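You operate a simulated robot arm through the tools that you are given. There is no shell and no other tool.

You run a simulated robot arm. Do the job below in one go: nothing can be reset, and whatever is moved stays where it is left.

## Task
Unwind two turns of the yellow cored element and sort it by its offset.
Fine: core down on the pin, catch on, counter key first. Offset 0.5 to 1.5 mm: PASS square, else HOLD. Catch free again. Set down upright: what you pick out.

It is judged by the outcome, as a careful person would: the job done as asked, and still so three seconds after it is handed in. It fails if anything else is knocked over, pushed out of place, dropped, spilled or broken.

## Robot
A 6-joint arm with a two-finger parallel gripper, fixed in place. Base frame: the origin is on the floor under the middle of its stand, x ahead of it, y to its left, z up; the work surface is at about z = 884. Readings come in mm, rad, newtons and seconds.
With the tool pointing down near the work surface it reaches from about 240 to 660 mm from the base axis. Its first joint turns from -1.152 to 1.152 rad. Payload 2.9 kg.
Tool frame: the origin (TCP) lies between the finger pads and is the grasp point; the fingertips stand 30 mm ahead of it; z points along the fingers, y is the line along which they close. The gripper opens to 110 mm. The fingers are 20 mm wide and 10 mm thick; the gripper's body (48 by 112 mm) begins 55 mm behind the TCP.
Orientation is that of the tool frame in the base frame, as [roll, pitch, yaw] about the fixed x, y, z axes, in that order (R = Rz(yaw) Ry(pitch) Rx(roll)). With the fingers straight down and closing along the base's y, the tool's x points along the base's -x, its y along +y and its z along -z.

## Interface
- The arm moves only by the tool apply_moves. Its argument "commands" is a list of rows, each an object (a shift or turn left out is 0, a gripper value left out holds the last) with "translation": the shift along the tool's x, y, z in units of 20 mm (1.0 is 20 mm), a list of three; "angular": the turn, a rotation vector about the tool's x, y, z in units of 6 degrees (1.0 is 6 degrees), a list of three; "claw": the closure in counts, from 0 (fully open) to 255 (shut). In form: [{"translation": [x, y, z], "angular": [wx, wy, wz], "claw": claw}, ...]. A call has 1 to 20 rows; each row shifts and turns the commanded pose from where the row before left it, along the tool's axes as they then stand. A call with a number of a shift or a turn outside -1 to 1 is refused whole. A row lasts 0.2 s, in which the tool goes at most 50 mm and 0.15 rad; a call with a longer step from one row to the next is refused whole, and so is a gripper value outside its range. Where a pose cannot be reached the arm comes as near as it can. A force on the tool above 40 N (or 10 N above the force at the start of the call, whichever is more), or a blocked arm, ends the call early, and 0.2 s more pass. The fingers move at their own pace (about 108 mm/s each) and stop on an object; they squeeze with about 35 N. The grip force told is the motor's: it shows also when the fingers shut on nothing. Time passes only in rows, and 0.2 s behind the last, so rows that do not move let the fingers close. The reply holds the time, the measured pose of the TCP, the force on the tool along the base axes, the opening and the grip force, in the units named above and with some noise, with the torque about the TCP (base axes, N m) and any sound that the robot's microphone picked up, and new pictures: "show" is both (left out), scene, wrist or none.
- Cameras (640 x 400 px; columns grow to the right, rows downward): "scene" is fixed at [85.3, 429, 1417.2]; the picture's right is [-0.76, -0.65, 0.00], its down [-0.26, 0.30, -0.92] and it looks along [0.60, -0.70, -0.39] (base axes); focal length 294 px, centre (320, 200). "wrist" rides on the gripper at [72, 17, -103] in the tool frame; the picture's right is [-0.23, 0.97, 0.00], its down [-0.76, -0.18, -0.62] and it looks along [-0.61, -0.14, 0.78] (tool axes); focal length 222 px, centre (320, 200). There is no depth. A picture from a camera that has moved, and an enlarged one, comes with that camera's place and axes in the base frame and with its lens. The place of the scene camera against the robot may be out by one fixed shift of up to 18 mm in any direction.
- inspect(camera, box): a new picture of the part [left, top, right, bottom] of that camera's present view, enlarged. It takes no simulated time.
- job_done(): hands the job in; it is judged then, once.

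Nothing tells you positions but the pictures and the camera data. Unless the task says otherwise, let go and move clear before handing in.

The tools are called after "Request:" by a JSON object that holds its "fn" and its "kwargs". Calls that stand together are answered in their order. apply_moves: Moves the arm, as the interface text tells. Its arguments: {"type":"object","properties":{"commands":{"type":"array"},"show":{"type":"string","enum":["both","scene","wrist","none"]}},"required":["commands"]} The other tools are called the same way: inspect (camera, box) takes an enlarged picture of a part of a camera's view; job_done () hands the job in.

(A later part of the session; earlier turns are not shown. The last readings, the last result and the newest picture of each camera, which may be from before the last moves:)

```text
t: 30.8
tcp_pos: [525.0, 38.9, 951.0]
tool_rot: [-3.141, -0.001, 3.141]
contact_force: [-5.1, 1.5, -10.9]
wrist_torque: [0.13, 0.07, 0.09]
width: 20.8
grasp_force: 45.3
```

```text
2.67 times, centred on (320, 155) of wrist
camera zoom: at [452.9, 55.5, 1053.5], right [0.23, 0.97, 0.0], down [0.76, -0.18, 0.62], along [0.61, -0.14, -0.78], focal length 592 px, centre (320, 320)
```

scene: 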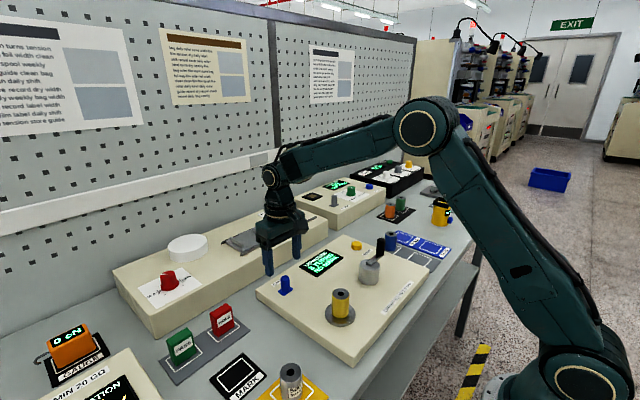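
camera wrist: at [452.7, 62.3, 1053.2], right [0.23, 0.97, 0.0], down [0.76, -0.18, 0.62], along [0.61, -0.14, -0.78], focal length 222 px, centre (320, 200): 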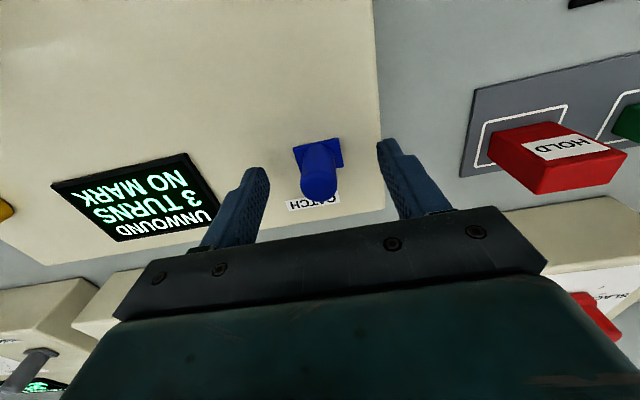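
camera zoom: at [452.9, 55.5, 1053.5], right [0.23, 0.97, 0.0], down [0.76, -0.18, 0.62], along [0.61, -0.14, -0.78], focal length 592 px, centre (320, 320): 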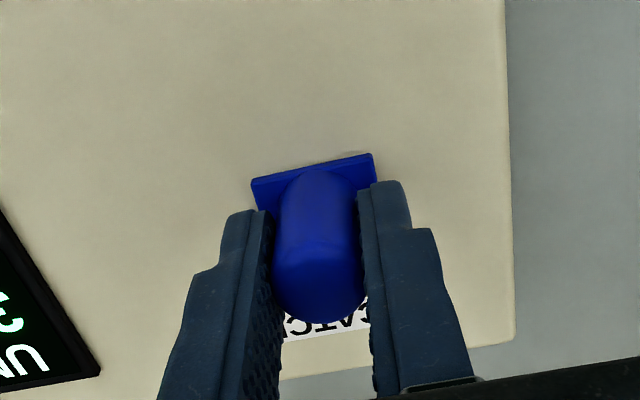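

The catch is a slide moving toward -y. I'll continue in that direction until it meets its stop.

Request:
{"fn": "apply_moves", "kwargs": {"commands": [{"translation": [0, -0.12, 0]}, {"translation": [0, -0.12, 0]}, {"translation": [0, -0.12, 0]}, {"translation": [0, -0.12, 0]}, {}], "show": "none"}}

Request:
{"fn": "inspect", "kwargs": {"camera": "scene", "box": [240, 230, 340, 310]}}

```text
t: 32.0
tcp_pos: [526.0, 29.1, 953.2]
tool_rot: [-3.139, -0.003, 3.141]
contact_force: [-7.1, 0.0, -15.9]
wrist_torque: [0.05, 0.2, 0.01]
width: 20.5
grasp_force: 44.9
```

```text
5.00 times, centred on (290, 270) of scene
camera zoom: at [85.4, 429.0, 1417.2], right [-0.76, -0.65, 0.0], down [-0.26, 0.3, -0.92], along [0.6, -0.7, -0.39], focal length 1471 px, centre (470, -150)
```

zoom: 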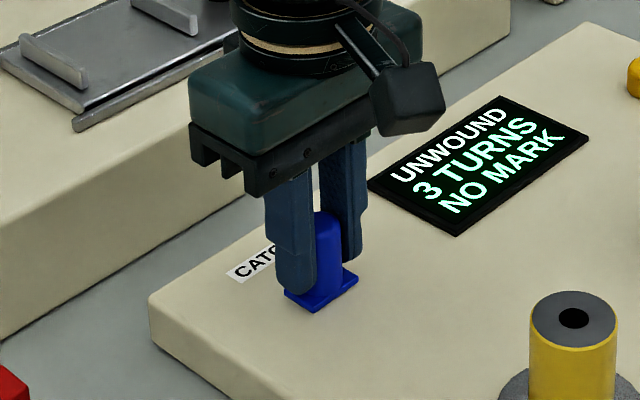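

The slide keeps going, with sideways force near zero. I'll relieve the small upward pull and continue.

Request:
{"fn": "apply_moves", "kwargs": {"commands": [{"translation": [0.03, -0.1, 0.08]}, {"translation": [0, -0.12, 0]}, {"translation": [0, -0.12, 0]}, {}], "show": "none"}}

Request:
{"fn": "inspect", "kwargs": {"camera": "scene", "box": [240, 230, 340, 310]}}

```text
t: 33.0
tcp_pos: [524.7, 21.7, 952.4]
tool_rot: [-3.141, 0.002, 3.14]
contact_force: [-6.7, -1.0, 2.9]
wrist_torque: [0.01, 0.21, -0.01]
width: 20.4
grasp_force: 44.8
```

```text
5.00 times, centred on (290, 270) of scene
camera zoom: at [85.1, 428.9, 1417.2], right [-0.76, -0.65, 0.0], down [-0.26, 0.3, -0.92], along [0.6, -0.7, -0.39], focal length 1471 px, centre (470, -150)
```

zoom: 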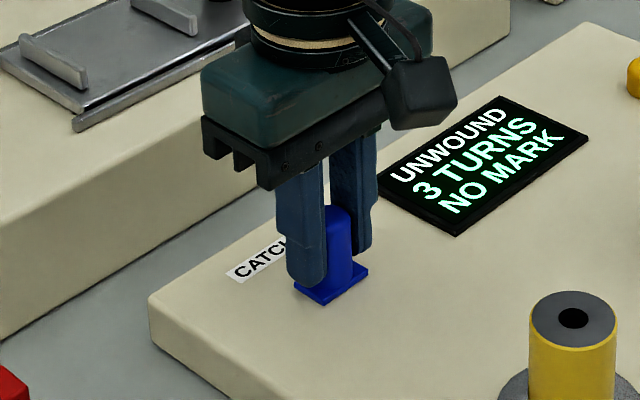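

About 23 mm of travel so far and still free. I'll continue to the stop.

Request:
{"fn": "apply_moves", "kwargs": {"commands": [{"translation": [0.02, -0.12, 0]}, {"translation": [0, -0.12, 0]}, {"translation": [0, -0.12, 0]}, {}], "show": "none"}}

Request:
{"fn": "inspect", "kwargs": {"camera": "scene", "box": [240, 230, 340, 310]}}

```text
t: 34.0
tcp_pos: [524.5, 16.7, 952.0]
tool_rot: [3.141, 0.007, -3.139]
contact_force: [1.8, 9.7, 10.3]
wrist_torque: [0.2, -0.01, 0.02]
width: 20.4
grasp_force: 44.9
```

```text
5.00 times, centred on (290, 270) of scene
camera zoom: at [85.1, 429.2, 1417.1], right [-0.76, -0.65, 0.0], down [-0.26, 0.3, -0.92], along [0.6, -0.7, -0.39], focal length 1471 px, centre (470, -150)
```

zoom: 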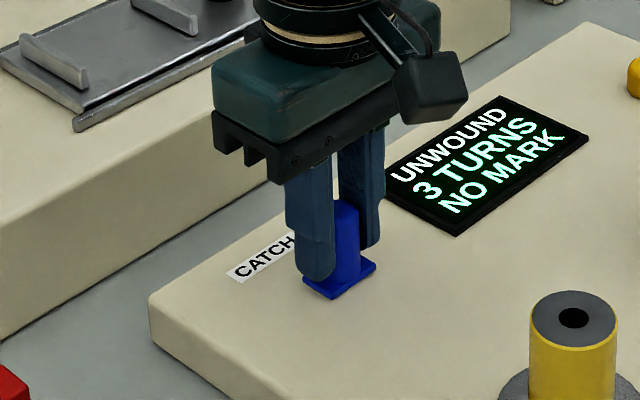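

It is now pushing back about 10 N at y ≈ 16.7, after about 28 mm of travel. I'll nudge a bit more to confirm it is the end stop.

Request:
{"fn": "apply_moves", "kwargs": {"commands": [{"translation": [0, -0.06, 0]}, {"translation": [0, -0.05, 0]}], "show": "none"}}

```text
t: 34.6
tcp_pos: [524.7, 14.1, 951.2]
tool_rot: [3.141, 0.007, -3.134]
contact_force: [5.8, 25.4, 15.1]
wrist_torque: [0.34, -0.29, -0.08]
width: 20.4
grasp_force: 45.1
```

The force rose to 25 N, so the catch is fully against its stop. I'll ease off, open and rise clear.

Request:
{"fn": "apply_moves", "kwargs": {"commands": [{"translation": [0, 0.06, 0]}, {"claw": 140}, {}, {"translation": [0, 0, -0.5]}, {"translation": [0, 0, -1.0]}, {"translation": [0, 0, -1.0]}, {"translation": [0, 0, -1.0]}, {}], "show": "both"}}

Request:
{"fn": "inspect", "kwargs": {"camera": "scene", "box": [240, 230, 360, 320]}}

```text
t: 36.4
tcp_pos: [525.0, 14.1, 1020.6]
tool_rot: [-3.141, 0.0, 3.14]
contact_force: [-0.1, 0.0, -0.5]
wrist_torque: [0.02, 0.04, 0.01]
width: 49.4
grasp_force: 0.2
camera wrist: at [451.8, 30.9, 1123.1], right [0.23, 0.97, 0.0], down [0.76, -0.18, 0.62], along [0.61, -0.14, -0.78], focal length 222 px, centre (320, 200)
```

scene: 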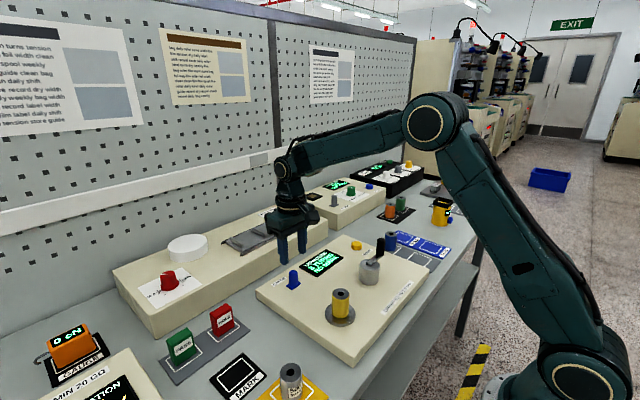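
wrist: 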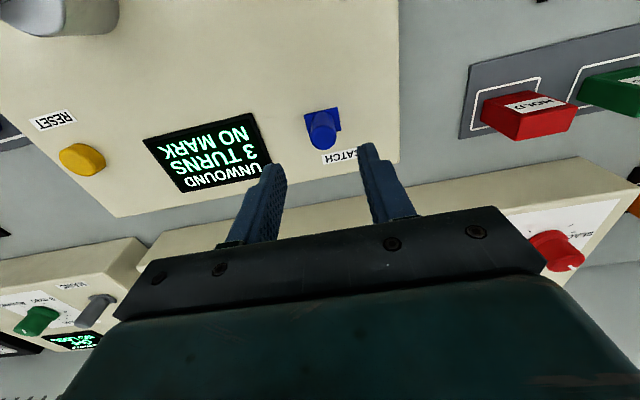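

```text
4.44 times, centred on (300, 275) of scene
camera zoom: at [85.3, 429.0, 1417.2], right [-0.76, -0.65, 0.0], down [-0.26, 0.3, -0.92], along [0.6, -0.7, -0.39], focal length 1307 px, centre (409, -133)
```

zoom: 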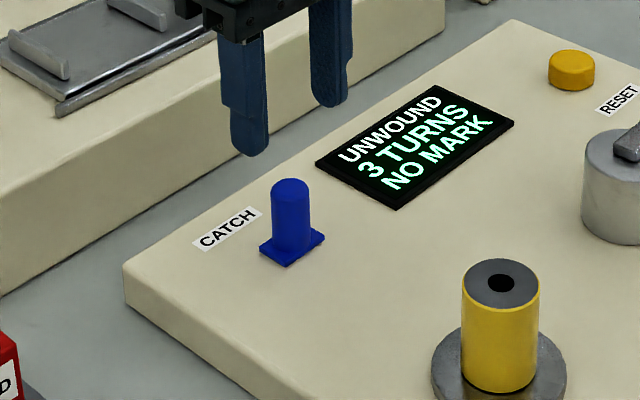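

The catch is on and stays put, with the element undisturbed. Next is the counter key: I'll close the fingers and move above the yellow RESET button at about (502, -232).

Request:
{"fn": "apply_moves", "kwargs": {"commands": [{"translation": [0.03, -0.946, 0], "claw": 255}, {"translation": [0.03, -0.946, 0]}, {"translation": [0.03, -0.946, 0]}, {"translation": [0.03, -0.946, 0]}, {"translation": [0.03, -0.946, 0]}, {"translation": [0.03, -0.946, 0]}, {"translation": [0.03, -0.946, 0]}, {"translation": [0.03, -0.946, 0]}, {"translation": [0.03, -0.946, 0]}, {"translation": [0.03, -0.946, 0]}, {"translation": [0.03, -0.946, 0]}, {"translation": [0.03, -0.946, 0]}, {"translation": [0.03, -0.946, 0]}, {}], "show": "wrist"}}

Request:
{"fn": "inspect", "kwargs": {"camera": "wrist", "box": [240, 60, 400, 190]}}

```text
t: 39.4
tcp_pos: [517.1, -230.2, 1020.8]
tool_rot: [3.142, 0.0, 3.141]
contact_force: [0.7, 0.2, 0.3]
wrist_torque: [0.02, 0.03, 0.01]
width: 0.0
grasp_force: 34.8
camera wrist: at [444.4, -215.0, 1122.5], right [0.23, 0.97, 0.0], down [0.76, -0.18, 0.62], along [0.61, -0.14, -0.78], focal length 222 px, centre (320, 200)
```

wrist: 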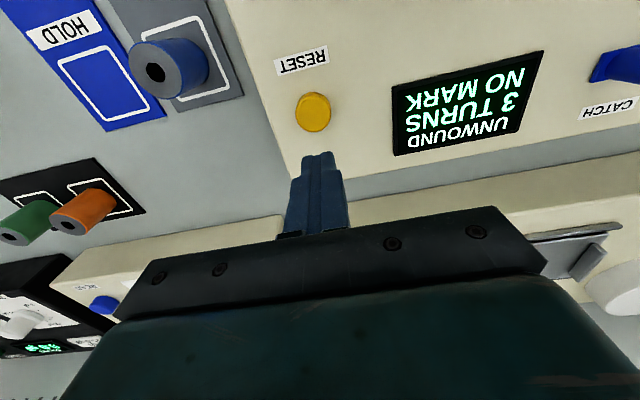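

```text
3.08 times, centred on (320, 125) of wrist
camera zoom: at [444.4, -215.0, 1122.5], right [0.23, 0.97, 0.0], down [0.76, -0.18, 0.62], along [0.61, -0.14, -0.78], focal length 684 px, centre (320, 431)
```

zoom: 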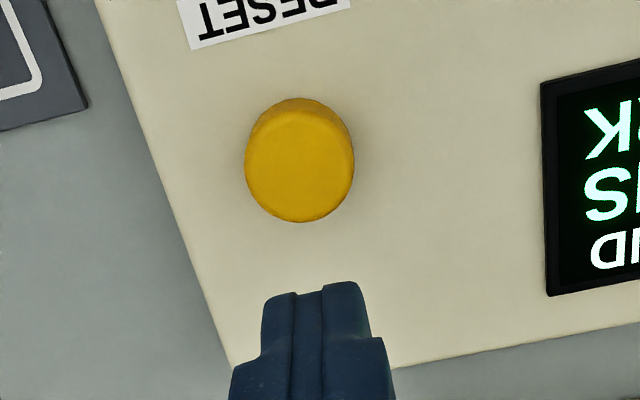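

The RESET button is centred at about (505.6, -236), top near z = 921. I'll align the closed fingertips over it and descend to just above.

Request:
{"fn": "apply_moves", "kwargs": {"commands": [{"translation": [0.54, -0.19, 0]}, {"translation": [0, 0, 1.0]}, {"translation": [0, 0, 1.0]}, {"translation": [0, 0, 0.8]}, {}], "show": "none"}}

Request:
{"fn": "inspect", "kwargs": {"camera": "wrist", "box": [240, 80, 400, 210]}}

Request:
{"fn": "inspect", "kwargs": {"camera": "scene", "box": [300, 210, 420, 300]}}

```text
t: 40.6
tcp_pos: [505.5, -234.6, 964.9]
tool_rot: [3.142, 0.0, -3.141]
contact_force: [0.7, -0.1, 0.6]
wrist_torque: [0.0, 0.03, -0.02]
width: 0.0
grasp_force: 35.3
```

```text
3.08 times, centred on (320, 145) of wrist
camera zoom: at [433.3, -218.6, 1066.7], right [0.23, 0.97, 0.0], down [0.76, -0.18, 0.62], along [0.61, -0.14, -0.78], focal length 684 px, centre (320, 369)
```

zoom: 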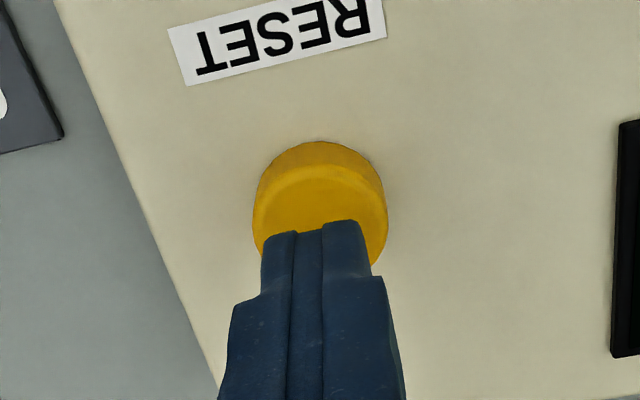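

```text
4.44 times, centred on (360, 255) of scene
camera zoom: at [85.3, 429.0, 1417.2], right [-0.76, -0.65, 0.0], down [-0.26, 0.3, -0.92], along [0.6, -0.7, -0.39], focal length 1307 px, centre (142, -44)
```

zoom: 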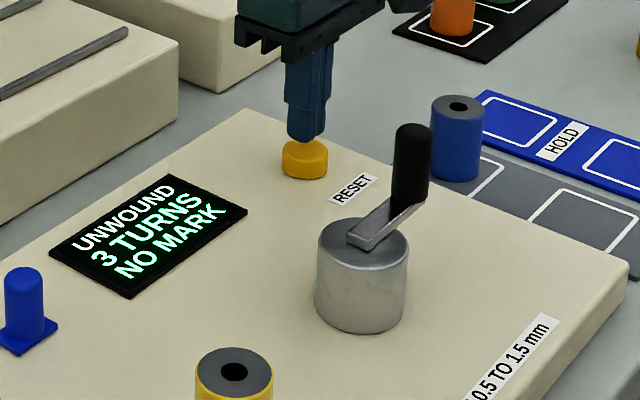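

Fingertips are above the RESET button, about 14 mm clear. I'll press down slowly.

Request:
{"fn": "apply_moves", "kwargs": {"commands": [{"translation": [0, 0, 0.3]}, {"translation": [0, 0, 0.25]}, {"translation": [0, 0, 0.1]}, {"translation": [0, 0, 0.1]}], "show": "none"}}

Request:
{"fn": "inspect", "kwargs": {"camera": "scene", "box": [300, 210, 420, 300]}}

```text
t: 41.6
tcp_pos: [506.3, -235.2, 950.2]
tool_rot: [-3.141, 0.003, -3.141]
contact_force: [1.6, 0.1, 3.0]
wrist_torque: [-0.01, -0.07, 0.02]
width: 0.1
grasp_force: 34.9
heard: click
```

```text
4.44 times, centred on (360, 255) of scene
camera zoom: at [85.3, 429.0, 1417.2], right [-0.76, -0.65, 0.0], down [-0.26, 0.3, -0.92], along [0.6, -0.7, -0.39], focal length 1307 px, centre (142, -44)
```

zoom: 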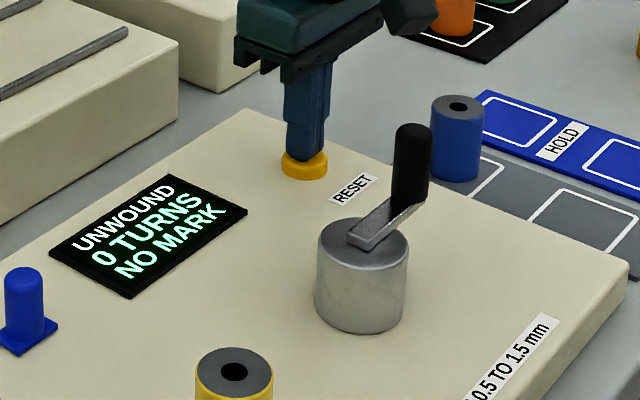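

Click heard and the counter now reads 0 turns. I'll rise and move over the crank to measure the handle.

Request:
{"fn": "apply_moves", "kwargs": {"commands": [{"translation": [0, 0, -0.5]}, {"translation": [0, 0, -1.0]}, {"translation": [0, 0, -1.0]}, {"translation": [0, 0, -1.0]}, {"translation": [0, 0, -1.0]}, {"translation": [0, 0, -1.0]}, {"translation": [0, 0, -1.0]}, {"translation": [0.86, 0.55, 0], "claw": 116}, {"translation": [0.86, 0.55, 0]}, {"translation": [0.86, 0.55, 0]}, {"translation": [0.86, 0.55, 0]}, {"translation": [0.86, 0.55, 0]}, {}], "show": "both"}}

Request:
{"fn": "inspect", "kwargs": {"camera": "wrist", "box": [240, 40, 440, 190]}}

```text
t: 44.4
tcp_pos: [418.7, -179.4, 1080.0]
tool_rot: [-3.141, -0.001, 3.141]
contact_force: [-0.5, 0.4, 0.6]
wrist_torque: [0.01, -0.04, 0.0]
width: 59.9
grasp_force: 0.0
camera wrist: at [346.8, -163.6, 1181.5], right [0.23, 0.97, 0.0], down [0.76, -0.18, 0.62], along [0.61, -0.14, -0.78], focal length 222 px, centre (320, 200)
```

scene: 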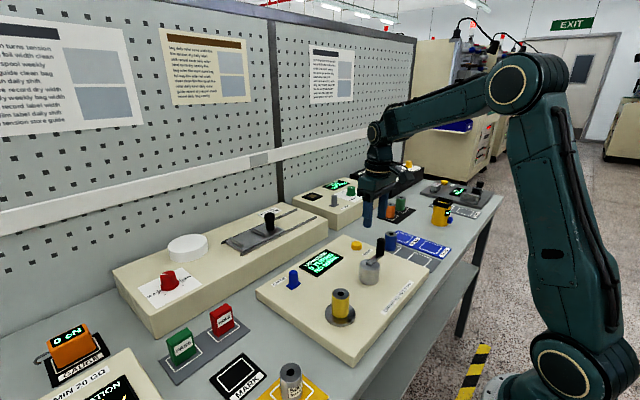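
wrist: 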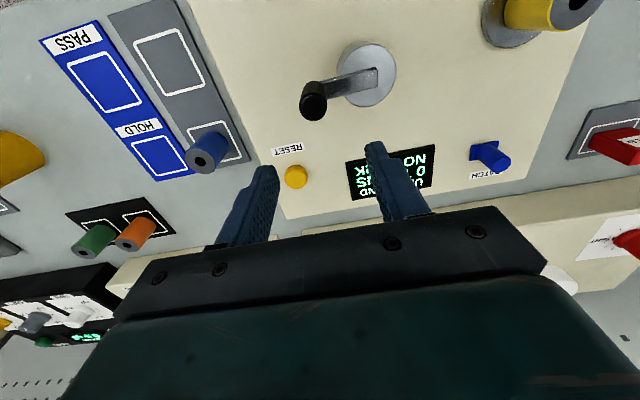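

```text
2.67 times, centred on (340, 115) of wrist
camera zoom: at [346.8, -163.6, 1181.5], right [0.23, 0.97, 0.0], down [0.76, -0.18, 0.62], along [0.61, -0.14, -0.78], focal length 592 px, centre (267, 427)
```

zoom: 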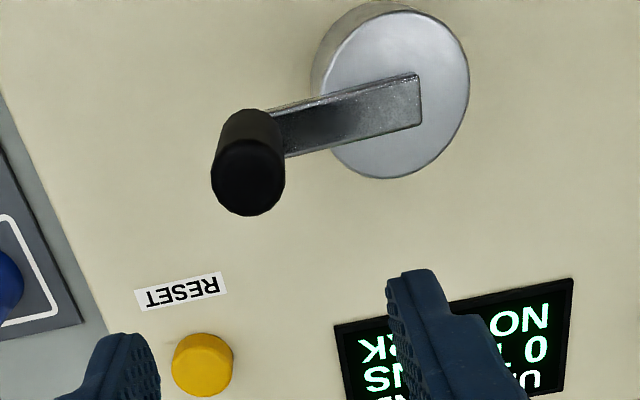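

The crank centre works out to about (394.9, -130.8), with the handle at (395.1, -180.7) pointing to -y. That gives a radius of 50 mm and a handle top near z = 1005. I'll centre above the handle and pre-rotate the wrist 90° clockwise so it can turn with the crank counter-clockwise.

Request:
{"fn": "apply_moves", "kwargs": {"commands": [{"translation": [0.58, 0, 0]}, {"translation": [0.585, 0, 0]}, {"angular": [0, 0, 1]}, {"angular": [0, 0, 1]}, {"angular": [0, 0, 1]}, {"angular": [0, 0, 1]}, {"angular": [0, 0, 1]}, {"angular": [0, 0, 1]}, {"angular": [0, 0, 1]}, {"angular": [0, 0, 1]}, {"angular": [0, 0, 1]}, {"angular": [0, 0, 1]}, {"angular": [0, 0, 1]}, {"angular": [0, 0, 1]}, {"angular": [0, 0, 1]}, {"angular": [0, 0, 1]}, {"angular": [0, 0, 1]}, {}], "show": "both"}}

```text
t: 48.2
tcp_pos: [397.0, -180.2, 1079.3]
tool_rot: [3.141, 0.0, 1.571]
contact_force: [-0.3, -0.7, 0.3]
wrist_torque: [0.02, -0.01, 0.05]
width: 60.3
grasp_force: 0.0
camera wrist: at [413.8, -108.0, 1181.4], right [0.97, -0.23, 0.0], down [-0.18, -0.76, 0.62], along [-0.14, -0.61, -0.78], focal length 222 px, centre (320, 200)
```

scene: 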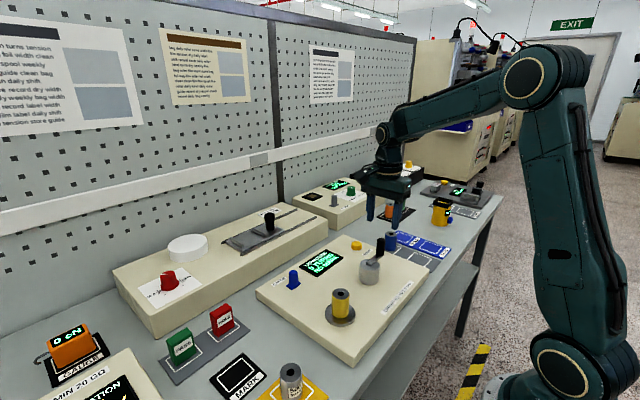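
wrist: 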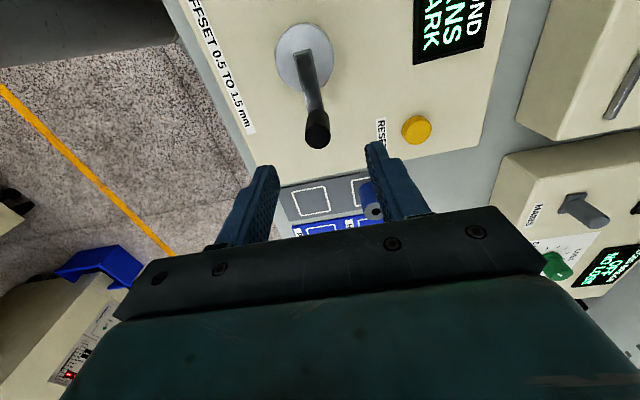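

The wrist reached the pre-rotated pose. I'll refine the handle's and hub's positions from this new viewpoint.

Request:
{"fn": "inspect", "kwargs": {"camera": "wrist", "box": [240, 10, 400, 160]}}

```text
2.67 times, centred on (320, 85) of wrist
camera zoom: at [413.8, -108.0, 1181.4], right [0.97, -0.23, 0.0], down [-0.18, -0.76, 0.62], along [-0.14, -0.61, -0.78], focal length 592 px, centre (320, 507)
```

zoom: 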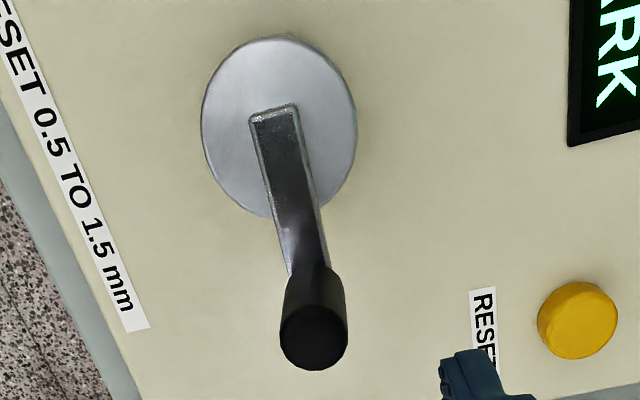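

The handle is at (394.8, -180.2) and the crank centre at (394.8, -130.5), so the radius is about 50 mm. I'll descend around the handle, keeping the fingertips above the crank arm, then close.

Request:
{"fn": "apply_moves", "kwargs": {"commands": [{"translation": [0, -0.1, 0.5]}, {"translation": [0, 0, 1.0]}, {"translation": [0, 0, 1.0]}, {"translation": [0, 0, 0.9]}, {"translation": [0, 0, 0.5]}, {}], "show": "wrist"}}

Request:
{"fn": "inspect", "kwargs": {"camera": "scene", "box": [330, 210, 430, 300]}}

```text
t: 49.6
tcp_pos: [394.3, -179.8, 1001.0]
tool_rot: [3.141, -0.001, 1.57]
contact_force: [0.1, 0.2, 0.8]
wrist_torque: [-0.01, 0.02, 0.03]
width: 59.7
grasp_force: 0.1
camera wrist: at [411.5, -108.5, 1102.8], right [0.97, -0.23, 0.0], down [-0.18, -0.76, 0.62], along [-0.14, -0.61, -0.78], focal length 222 px, centre (320, 200)
```

wrist: 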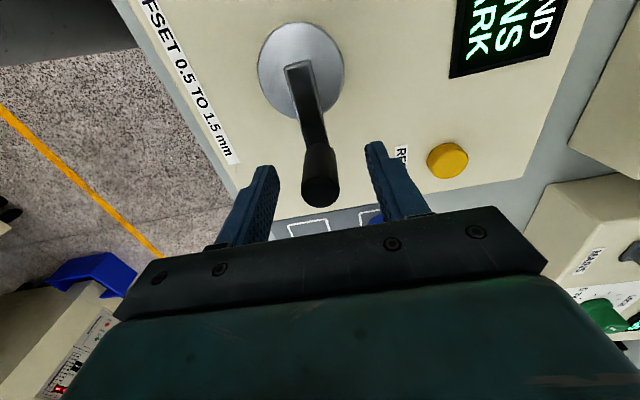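

```text
4.44 times, centred on (380, 255) of scene
camera zoom: at [85.3, 429.0, 1417.2], right [-0.76, -0.65, 0.0], down [-0.26, 0.3, -0.92], along [0.6, -0.7, -0.39], focal length 1307 px, centre (53, -44)
```

zoom: 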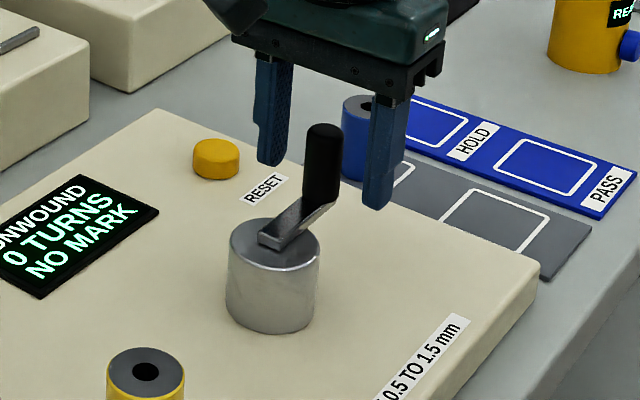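

The handle is between the fingers, and the fingertips are just above the crank arm. Closing now.

Request:
{"fn": "apply_moves", "kwargs": {"commands": [{"claw": 255}, {}, {}, {}], "show": "none"}}

Request:
{"fn": "inspect", "kwargs": {"camera": "wrist", "box": [240, 10, 400, 220]}}

```text
t: 50.6
tcp_pos: [394.6, -180.6, 1001.9]
tool_rot: [3.14, 0.001, 1.571]
contact_force: [0.4, 0.0, -1.9]
wrist_torque: [-0.15, 0.0, 0.0]
width: 21.6
grasp_force: 44.6
```

```text
1.90 times, centred on (320, 115) of wrist
camera zoom: at [411.5, -108.5, 1102.8], right [0.97, -0.23, 0.0], down [-0.18, -0.76, 0.62], along [-0.14, -0.61, -0.78], focal length 423 px, centre (320, 362)
```

zoom: 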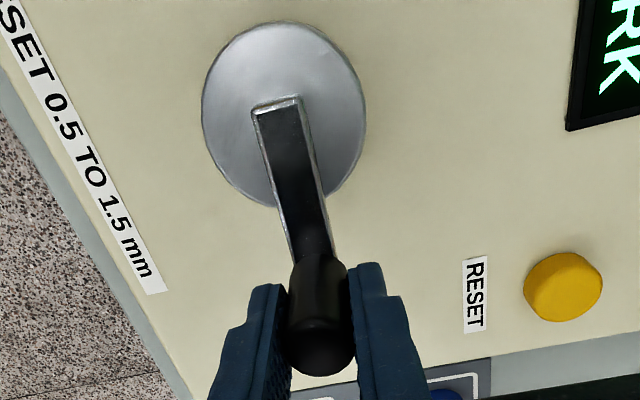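

Gripped at 21.6 mm with little side load. I'll turn the crank counter-clockwise for a short 30° test, rotating the tool with it about the crank centre.

Request:
{"fn": "apply_moves", "kwargs": {"commands": [{"translation": [0.01364, 0.2603, 0], "angular": [0, 0, -1]}, {"translation": [0.01364, 0.2603, 0], "angular": [0, 0, -1]}, {"translation": [0.01364, 0.2603, 0], "angular": [0, 0, -1]}, {"translation": [0.01364, 0.2603, 0], "angular": [0, 0, -1]}, {"translation": [0.01364, 0.2603, 0], "angular": [0, 0, -1]}], "show": "both"}}

```text
t: 51.1
tcp_pos: [395.2, -178.9, 1000.6]
tool_rot: [-3.123, -0.007, 1.719]
contact_force: [-15.9, 2.1, 8.5]
wrist_torque: [-0.14, -1.07, 0.05]
width: 21.8
grasp_force: 45.6
stopped in row 2: the force on the tool passed its limit at 46 N (the readings are from after the stop); the commanded pose is now the measured one
camera wrist: at [403.4, -106.3, 1102.8], right [1.0, -0.08, -0.02], down [-0.05, -0.78, 0.62], along [-0.07, -0.62, -0.78], focal length 222 px, centre (320, 200)
```

scene: 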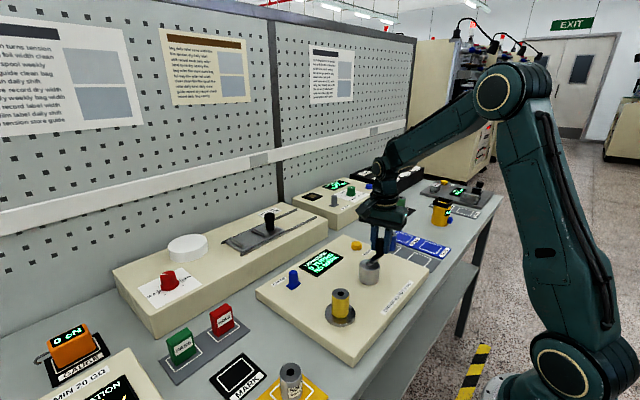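
wrist: 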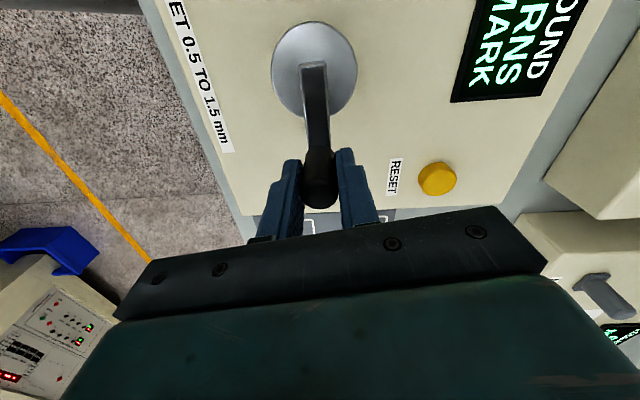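

Counter-clockwise is blocked: the force limit tripped and the handle did not move. I'll back off and test gently clockwise.

Request:
{"fn": "apply_moves", "kwargs": {"commands": [{"translation": [0.0227, -0.1284, 0], "angular": [0, 0, 0.5]}, {"translation": [0.0227, -0.1284, 0], "angular": [0, 0, 0.5]}, {}], "show": "none"}}

Request:
{"fn": "inspect", "kwargs": {"camera": "wrist", "box": [240, 10, 400, 220]}}

```text
t: 52.0
tcp_pos: [392.4, -180.5, 999.9]
tool_rot: [-3.127, -0.003, 1.616]
contact_force: [-8.1, -4.7, 6.1]
wrist_torque: [1.13, -1.15, 0.33]
width: 21.9
grasp_force: 44.8
```

```text
1.90 times, centred on (320, 115) of wrist
camera zoom: at [407.3, -107.4, 1102.5], right [0.98, -0.18, -0.01], down [-0.14, -0.77, 0.62], along [-0.13, -0.61, -0.78], focal length 423 px, centre (320, 362)
```

zoom: 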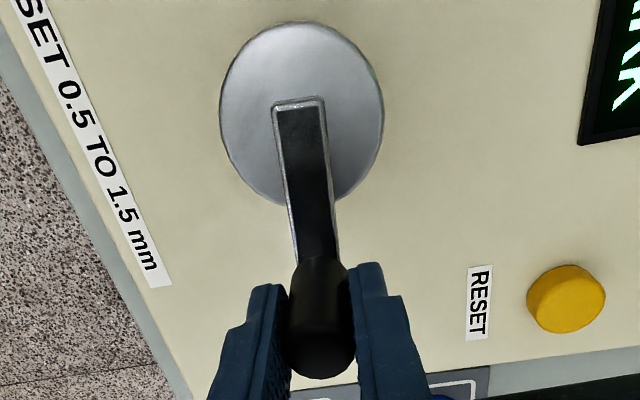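

The handle shifted slightly clockwise with small forces. I'll continue clockwise a bit more to confirm.

Request:
{"fn": "apply_moves", "kwargs": {"commands": [{"translation": [0.018, -0.129, 0], "angular": [0, 0, 0.5]}, {"translation": [0.018, -0.129, 0], "angular": [0, 0, 0.5]}, {}], "show": "none"}}

Request:
{"fn": "inspect", "kwargs": {"camera": "wrist", "box": [240, 10, 400, 220]}}

Request:
{"fn": "inspect", "kwargs": {"camera": "scene", "box": [300, 210, 420, 330]}}

```text
t: 52.8
tcp_pos: [386.8, -179.9, 1000.5]
tool_rot: [-3.127, -0.002, 1.509]
contact_force: [-4.1, -4.3, 5.9]
wrist_torque: [0.52, -1.34, 0.17]
width: 21.6
grasp_force: 45.3
```

```text
1.90 times, centred on (320, 115) of wrist
camera zoom: at [409.8, -108.6, 1102.4], right [0.96, -0.29, -0.02], down [-0.21, -0.75, 0.62], along [-0.19, -0.6, -0.78], focal length 423 px, centre (320, 362)
```

zoom: 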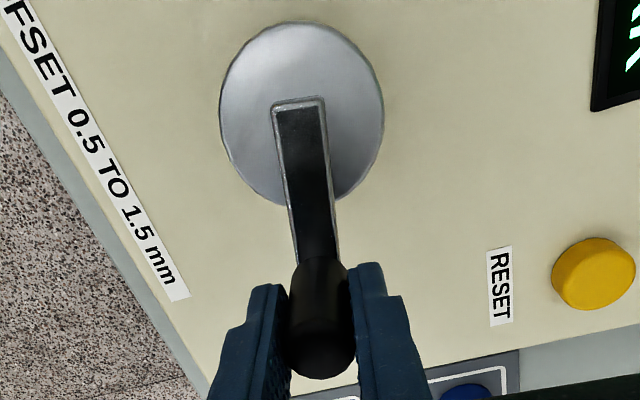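

```text
3.33 times, centred on (360, 270) of scene
camera zoom: at [85.1, 428.9, 1417.3], right [-0.76, -0.65, 0.0], down [-0.26, 0.3, -0.92], along [0.6, -0.7, -0.39], focal length 980 px, centre (187, -33)
```

zoom: 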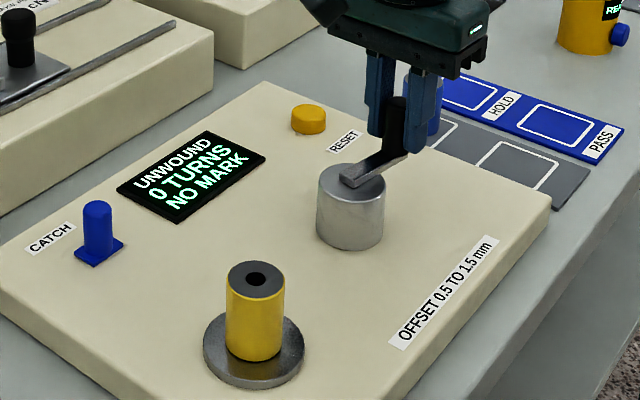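

Clockwise is the free direction; the crank has turned about 9° and follows the tool. I'll open the fingers in place, straighten the tilt, and turn the wrist back 180° so a long clockwise sweep is available.

Request:
{"fn": "apply_moves", "kwargs": {"commands": [{"claw": 116}, {}, {}, {"angular": [-0.139, 0, 0]}, {"angular": [0, 0, -1]}, {"angular": [0, 0, -1]}, {"angular": [0, 0, -1]}, {"angular": [0, 0, -1]}, {"angular": [0, 0, -1]}, {"angular": [0, 0, -1]}, {"angular": [0, 0, -1]}, {"angular": [0, 0, -1]}, {"angular": [0, 0, -1]}, {"angular": [0, 0, -1]}, {"angular": [0, 0, -1]}, {"angular": [0, 0, -1]}, {"angular": [0, 0, -1]}, {"angular": [0, 0, -1]}, {"angular": [0, 0, -1]}], "show": "both"}}

```text
t: 56.8
tcp_pos: [386.4, -178.8, 999.0]
tool_rot: [3.141, -0.002, 3.083]
contact_force: [0.1, -0.2, 0.9]
wrist_torque: [-0.02, -0.03, 0.01]
width: 60.0
grasp_force: 0.0
camera wrist: at [315.7, -158.0, 1102.5], right [0.28, 0.96, 0.0], down [0.75, -0.22, 0.62], along [0.6, -0.17, -0.78], focal length 222 px, centre (320, 200)
```

scene: 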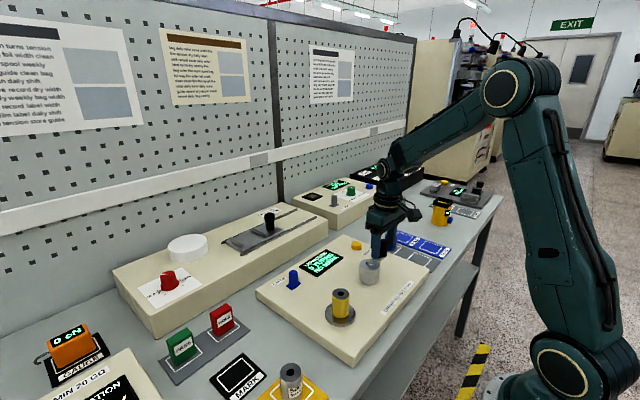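
wrist: 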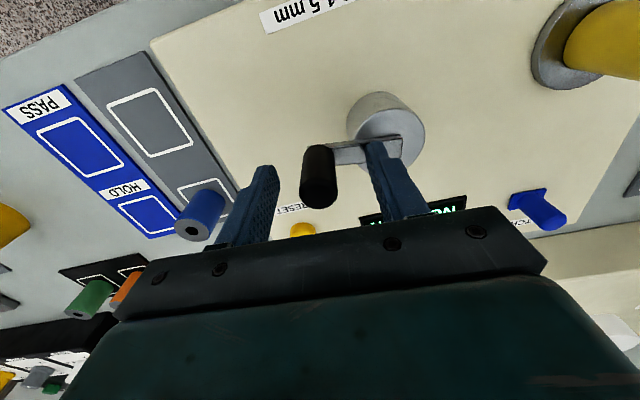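

The wrist is turning freely around the handle and the crank stays put. I'll continue another 90° back.

Request:
{"fn": "apply_moves", "kwargs": {"commands": [{"angular": [0, 0, -1]}, {"angular": [0, 0, -1]}, {"angular": [0, 0, -1]}, {"angular": [0, 0, -1]}, {"angular": [0, 0, -1]}, {"angular": [0, 0, -1]}, {"angular": [0, 0, -1]}, {"angular": [0, 0, -1]}, {"angular": [0, 0, -1]}, {"angular": [0, 0, -1]}, {"angular": [0, 0, -1]}, {"angular": [0, 0, -1]}, {"angular": [0, 0, -1]}, {"angular": [0, 0, -1]}, {"angular": [0, 0, -1]}, {}], "show": "both"}}

```text
t: 60.1
tcp_pos: [385.9, -178.3, 1001.0]
tool_rot: [3.141, 0.002, -1.629]
contact_force: [0.3, 0.6, 0.3]
wrist_torque: [-0.02, 0.01, 0.04]
width: 60.1
grasp_force: 0.0
camera wrist: at [365.3, -251.0, 1102.4], right [-0.96, 0.28, 0.0], down [0.22, 0.75, 0.62], along [0.18, 0.6, -0.78], focal length 222 px, centre (320, 200)
```

scene: 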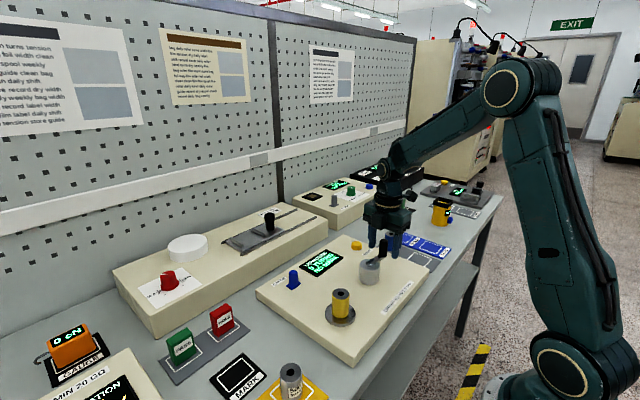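
wrist: 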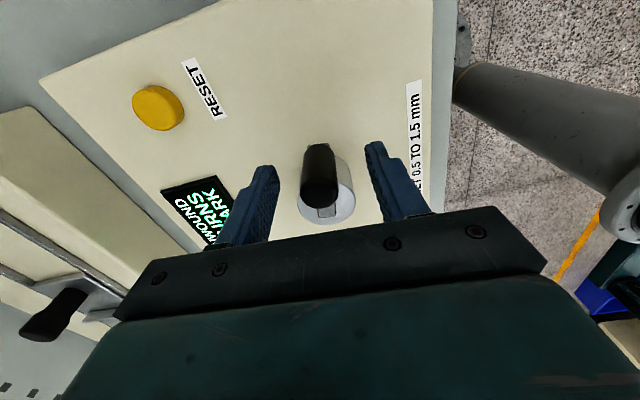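

Everything is clear here. I'll test 60° more of wrist travel, so each sweep can be 240° within proven limits.

Request:
{"fn": "apply_moves", "kwargs": {"commands": [{"angular": [0, 0, -1]}, {"angular": [0, 0, -1]}, {"angular": [0, 0, -1]}, {"angular": [0, 0, -1]}, {"angular": [0, 0, -1]}, {"angular": [0, 0, -1]}, {"angular": [0, 0, -1]}, {"angular": [0, 0, -1]}, {"angular": [0, 0, -1]}, {"angular": [0, 0, -1]}, {}], "show": "both"}}

Request:
{"fn": "inspect", "kwargs": {"camera": "wrist", "box": [240, 100, 400, 230]}}

```text
t: 62.5
tcp_pos: [387.1, -179.8, 1000.6]
tool_rot: [-3.139, 0.003, -0.583]
contact_force: [0.3, -0.1, 0.0]
wrist_torque: [-0.02, 0.0, -0.03]
width: 60.2
grasp_force: 0.1
camera wrist: at [438.3, -233.7, 1102.1], right [-0.72, -0.69, 0.0], down [-0.54, 0.57, 0.63], along [-0.43, 0.45, -0.78], focal length 222 px, centre (320, 200)
```

scene: 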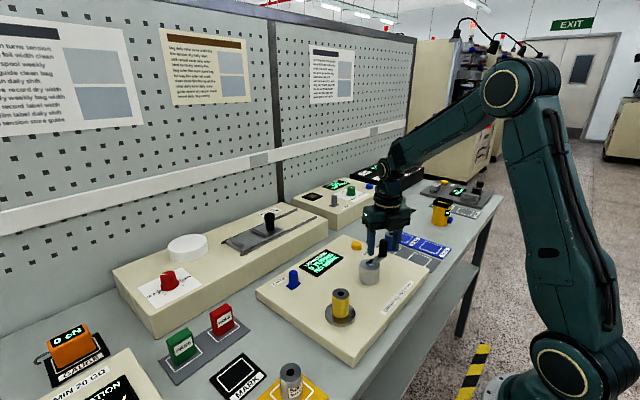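
wrist: 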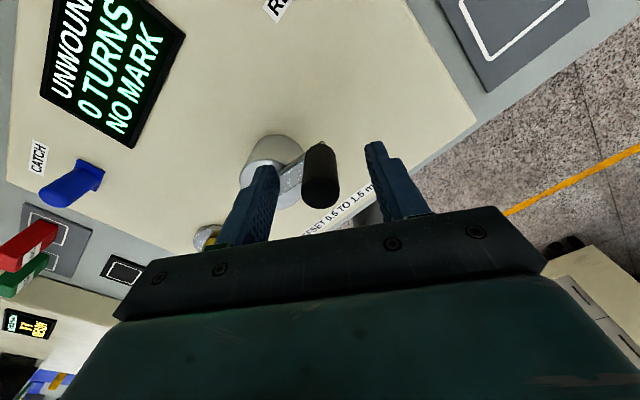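

```text
3.08 times, centred on (320, 165) of wrist
camera zoom: at [438.3, -233.7, 1102.1], right [-0.72, -0.69, 0.0], down [-0.54, 0.57, 0.63], along [-0.43, 0.45, -0.78], focal length 684 px, centre (320, 308)
```

zoom: 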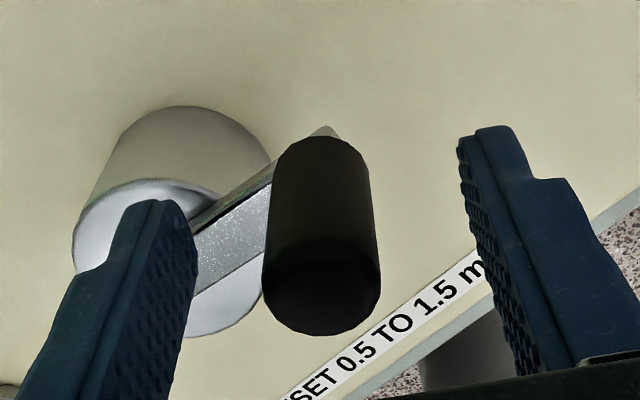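

The wrist reached yaw -0.583 and the handle is within 1 mm of the tool centre. I'll close on it and start the clockwise sweep with a short segment to check forces.

Request:
{"fn": "apply_moves", "kwargs": {"commands": [{"claw": 255}, {}, {}, {"translation": [-0.243, 0.0943, 0], "angular": [0, 0, 1]}, {"translation": [-0.243, 0.0943, 0], "angular": [0, 0, 1]}, {"translation": [-0.243, 0.0943, 0], "angular": [0, 0, 1]}, {"translation": [-0.243, 0.0943, 0], "angular": [0, 0, 1]}, {"translation": [-0.243, 0.0943, 0], "angular": [0, 0, 1]}], "show": "scene"}}

```text
t: 64.3
tcp_pos: [362.3, -168.2, 1000.2]
tool_rot: [-3.141, 0.003, -1.11]
contact_force: [-0.9, -6.7, -4.2]
wrist_torque: [0.18, -0.41, -0.15]
width: 21.3
grasp_force: 44.9
```

scene: 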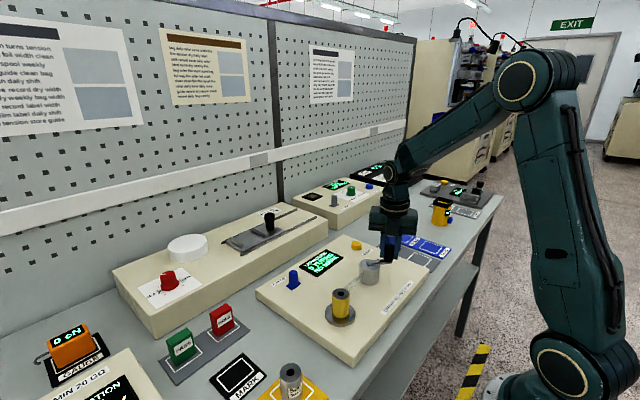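

The crank follows smoothly with low force (about 39° so far). Continuing the sweep.

Request:
{"fn": "apply_moves", "kwargs": {"commands": [{"translation": [-0.243, 0.0943, 0], "angular": [0, 0, 1]}, {"translation": [-0.243, 0.0943, 0], "angular": [0, 0, 1]}, {"translation": [-0.243, 0.0943, 0], "angular": [0, 0, 1]}, {"translation": [-0.243, 0.0943, 0], "angular": [0, 0, 1]}, {"translation": [-0.243, 0.0943, 0], "angular": [0, 0, 1]}, {"translation": [-0.243, 0.0943, 0], "angular": [0, 0, 1]}, {"translation": [-0.243, 0.0943, 0], "angular": [0, 0, 1]}, {"translation": [-0.243, 0.0943, 0], "angular": [0, 0, 1]}, {"translation": [-0.243, 0.0943, 0], "angular": [0, 0, 1]}, {"translation": [-0.243, 0.0943, 0], "angular": [0, 0, 1]}], "show": "none"}}

Request:
{"fn": "inspect", "kwargs": {"camera": "scene", "box": [290, 200, 430, 330]}}

```text
t: 66.5
tcp_pos: [346.0, -121.5, 1000.5]
tool_rot: [3.139, 0.002, -2.157]
contact_force: [11.0, -7.9, -6.4]
wrist_torque: [0.27, -0.47, -0.29]
width: 21.3
grasp_force: 45.0
```

```text
3.08 times, centred on (360, 265) of scene
camera zoom: at [85.7, 428.7, 1417.3], right [-0.76, -0.65, 0.0], down [-0.26, 0.3, -0.92], along [0.6, -0.7, -0.39], focal length 905 px, centre (197, 0)
```

zoom: 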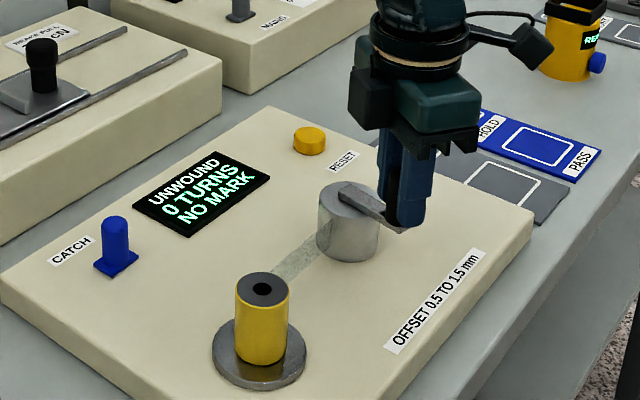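

The film is paying out from the element to the take-up hub, so this is the right direction. The small radial pull suggests a slightly smaller radius, so I'll trim it and continue.

Request:
{"fn": "apply_moves", "kwargs": {"commands": [{"translation": [-0.254, 0.061, 0], "angular": [0, 0, 1]}, {"translation": [-0.2396, 0.093, 0], "angular": [0, 0, 1]}, {"translation": [-0.2396, 0.093, 0], "angular": [0, 0, 1]}, {"translation": [-0.2396, 0.093, 0], "angular": [0, 0, 1]}, {"translation": [-0.2396, 0.093, 0], "angular": [0, 0, 1]}, {"translation": [-0.2396, 0.093, 0], "angular": [0, 0, 1]}, {"translation": [-0.2396, 0.093, 0], "angular": [0, 0, 1]}, {"translation": [-0.2396, 0.093, 0], "angular": [0, 0, 1]}, {"translation": [-0.2396, 0.093, 0], "angular": [0, 0, 1]}, {"translation": [-0.2396, 0.093, 0], "angular": [0, 0, 1]}], "show": "none"}}

Request:
{"fn": "inspect", "kwargs": {"camera": "scene", "box": [290, 200, 430, 330]}}

```text
t: 68.8
tcp_pos: [377.1, -83.2, 1000.6]
tool_rot: [3.141, -0.004, 3.079]
contact_force: [5.8, -9.3, -7.5]
wrist_torque: [-0.49, -0.38, 0.1]
width: 21.6
grasp_force: 45.2
```

```text
3.08 times, centred on (360, 265) of scene
camera zoom: at [85.6, 428.7, 1417.3], right [-0.76, -0.65, 0.0], down [-0.26, 0.3, -0.92], along [0.6, -0.7, -0.39], focal length 905 px, centre (197, 0)
```

zoom: 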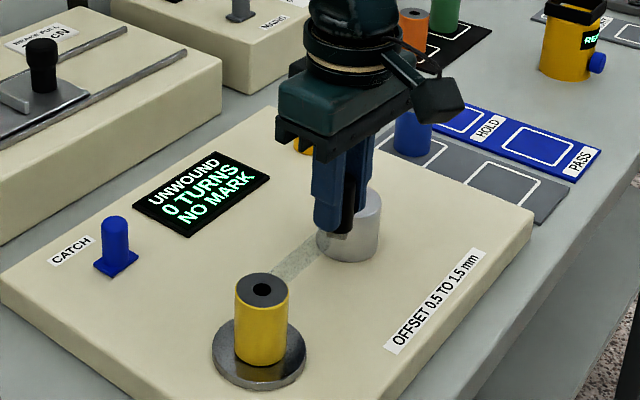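

On track at about 159°, with forces under 10 N. Applying a small inward trim and continuing.

Request:
{"fn": "apply_moves", "kwargs": {"commands": [{"translation": [-0.255, 0.058, 0.025], "angular": [0, 0, 1]}, {"translation": [-0.2396, 0.093, 0], "angular": [0, 0, 1]}, {"translation": [-0.2396, 0.093, 0], "angular": [0, 0, 1]}, {"translation": [-0.2396, 0.093, 0], "angular": [0, 0, 1]}, {"translation": [-0.2396, 0.093, 0], "angular": [0, 0, 1]}, {"translation": [-0.2396, 0.093, 0], "angular": [0, 0, 1]}, {"translation": [-0.2396, 0.093, 0], "angular": [0, 0, 1]}, {"translation": [-0.2396, 0.093, 0], "angular": [0, 0, 1]}, {"translation": [-0.2396, 0.093, 0], "angular": [0, 0, 1]}, {"translation": [-0.2396, 0.093, 0], "angular": [0, 0, 1]}, {"translation": [-0.2396, 0.093, 0], "angular": [0, 0, 1]}, {"translation": [-0.2396, 0.093, 0], "angular": [0, 0, 1]}, {"translation": [-0.2396, 0.093, 0], "angular": [0, 0, 1]}, {"translation": [-0.2396, 0.093, 0], "angular": [0, 0, 1]}, {"translation": [-0.2396, 0.093, 0], "angular": [0, 0, 1]}], "show": "none"}}

Request:
{"fn": "inspect", "kwargs": {"camera": "scene", "box": [290, 200, 430, 330]}}

Request:
{"fn": "inspect", "kwargs": {"camera": "wrist", "box": [200, 20, 440, 220]}}

```text
t: 72.0
tcp_pos: [441.3, -111.5, 999.9]
tool_rot: [3.141, -0.002, 1.509]
contact_force: [10.5, 7.5, 18.1]
wrist_torque: [-0.17, 0.08, -0.12]
width: 21.5
grasp_force: 45.1
```

```text
3.08 times, centred on (360, 265) of scene
camera zoom: at [85.3, 429.3, 1417.1], right [-0.76, -0.65, 0.0], down [-0.26, 0.3, -0.92], along [0.6, -0.7, -0.39], focal length 905 px, centre (197, 0)
```

zoom: 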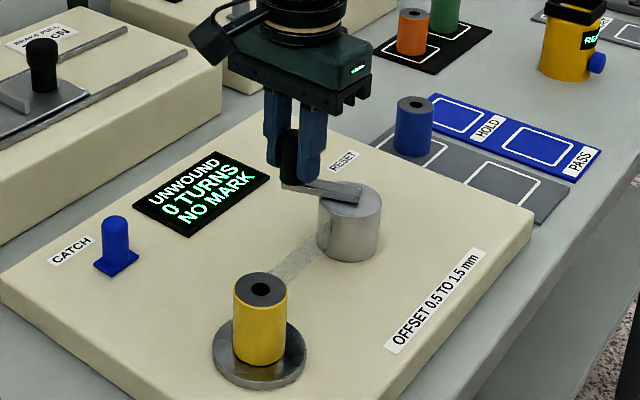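

```text
2.00 times, centred on (320, 120) of wrist
camera zoom: at [462.8, -41.2, 1102.6], right [0.96, -0.29, 0.0], down [-0.23, -0.75, 0.62], along [-0.18, -0.6, -0.78], focal length 444 px, centre (320, 360)
```

zoom: 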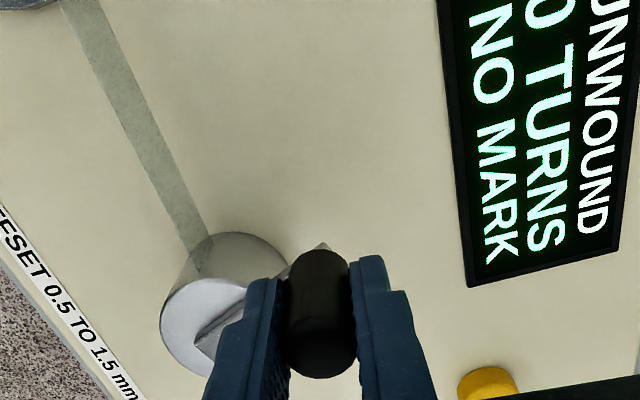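

About 249° done with the catch holding. I'll release in place and swing the wrist back 240° for the next sweep.

Request:
{"fn": "apply_moves", "kwargs": {"commands": [{"claw": 116}, {}, {"translation": [0, 0, -0.04]}, {"angular": [0, 0, -1]}, {"angular": [0, 0, -1]}, {"angular": [0, 0, -1]}, {"angular": [0, 0, -1]}, {"angular": [0, 0, -1]}, {"angular": [0, 0, -1]}, {"angular": [0, 0, -1]}, {"angular": [0, 0, -1]}, {"angular": [0, 0, -1]}, {"angular": [0, 0, -1]}, {"angular": [0, 0, -1]}, {"angular": [0, 0, -1]}, {"angular": [0, 0, -1]}, {"angular": [0, 0, -1]}, {"angular": [0, 0, -1]}, {"angular": [0, 0, -1]}, {"angular": [0, 0, -1]}], "show": "none"}}

Request:
{"fn": "apply_moves", "kwargs": {"commands": [{"angular": [0, 0, -1]}, {"angular": [0, 0, -1]}, {"angular": [0, 0, -1]}, {"angular": [0, 0, -1]}, {"angular": [0, 0, -1]}, {"angular": [0, 0, -1]}, {"angular": [0, 0, -1]}, {"angular": [0, 0, -1]}, {"angular": [0, 0, -1]}, {"angular": [0, 0, -1]}, {"angular": [0, 0, -1]}, {"angular": [0, 0, -1]}, {"angular": [0, 0, -1]}, {"angular": [0, 0, -1]}, {"angular": [0, 0, -1]}, {"angular": [0, 0, -1]}, {"angular": [0, 0, -1]}, {"angular": [0, 0, -1]}, {"angular": [0, 0, -1]}], "show": "both"}}

```text
t: 76.2
tcp_pos: [441.0, -112.6, 999.9]
tool_rot: [3.139, -0.001, -2.99]
contact_force: [-0.4, 0.0, -0.6]
wrist_torque: [0.03, 0.0, -0.01]
width: 59.8
grasp_force: 0.0
```

```text
t: 80.2
tcp_pos: [441.1, -113.2, 1001.1]
tool_rot: [3.141, 0.005, -0.999]
contact_force: [0.2, 0.3, -0.7]
wrist_torque: [0.02, 0.0, 0.0]
width: 60.0
grasp_force: 0.1
camera wrist: at [465.9, -182.5, 1102.5], right [-0.94, -0.33, 0.0], down [-0.26, 0.74, 0.63], along [-0.21, 0.59, -0.78], focal length 222 px, centre (320, 200)
```

scene: 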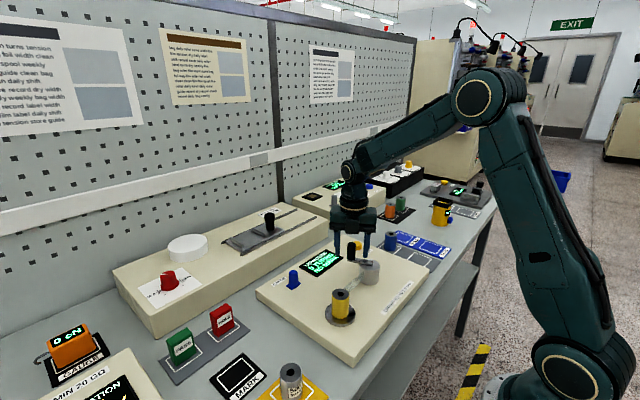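
wrist: 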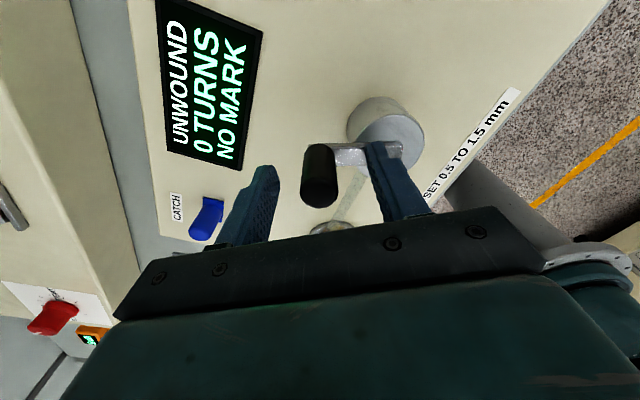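

The handle stayed put. I'll finish the last 24° of wrist return and measure the handle's centring.

Request:
{"fn": "apply_moves", "kwargs": {"commands": [{"angular": [0, 0, -1]}, {"angular": [0, 0, -1]}, {"angular": [0, 0, -1]}, {"angular": [0, 0, -1]}, {}], "show": "none"}}

Request:
{"fn": "inspect", "kwargs": {"camera": "wrist", "box": [240, 100, 400, 230]}}

```text
t: 81.3
tcp_pos: [441.2, -110.9, 999.9]
tool_rot: [-3.14, 0.003, -0.582]
contact_force: [-0.7, -0.2, -0.6]
wrist_torque: [0.02, 0.01, 0.01]
width: 59.9
grasp_force: 0.1
```

```text
3.08 times, centred on (320, 165) of wrist
camera zoom: at [492.2, -166.4, 1102.5], right [-0.72, -0.69, 0.0], down [-0.54, 0.57, 0.63], along [-0.43, 0.45, -0.78], focal length 684 px, centre (320, 308)
```

zoom: 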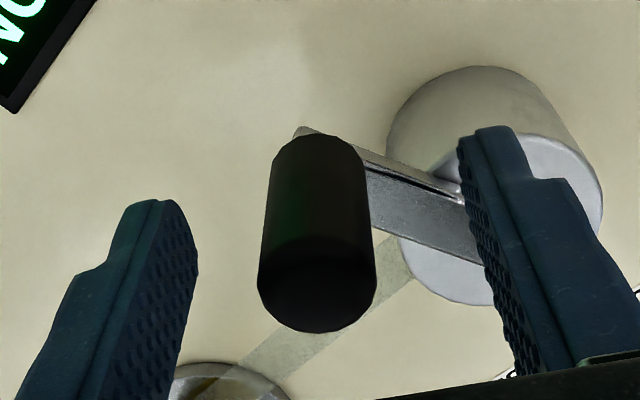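

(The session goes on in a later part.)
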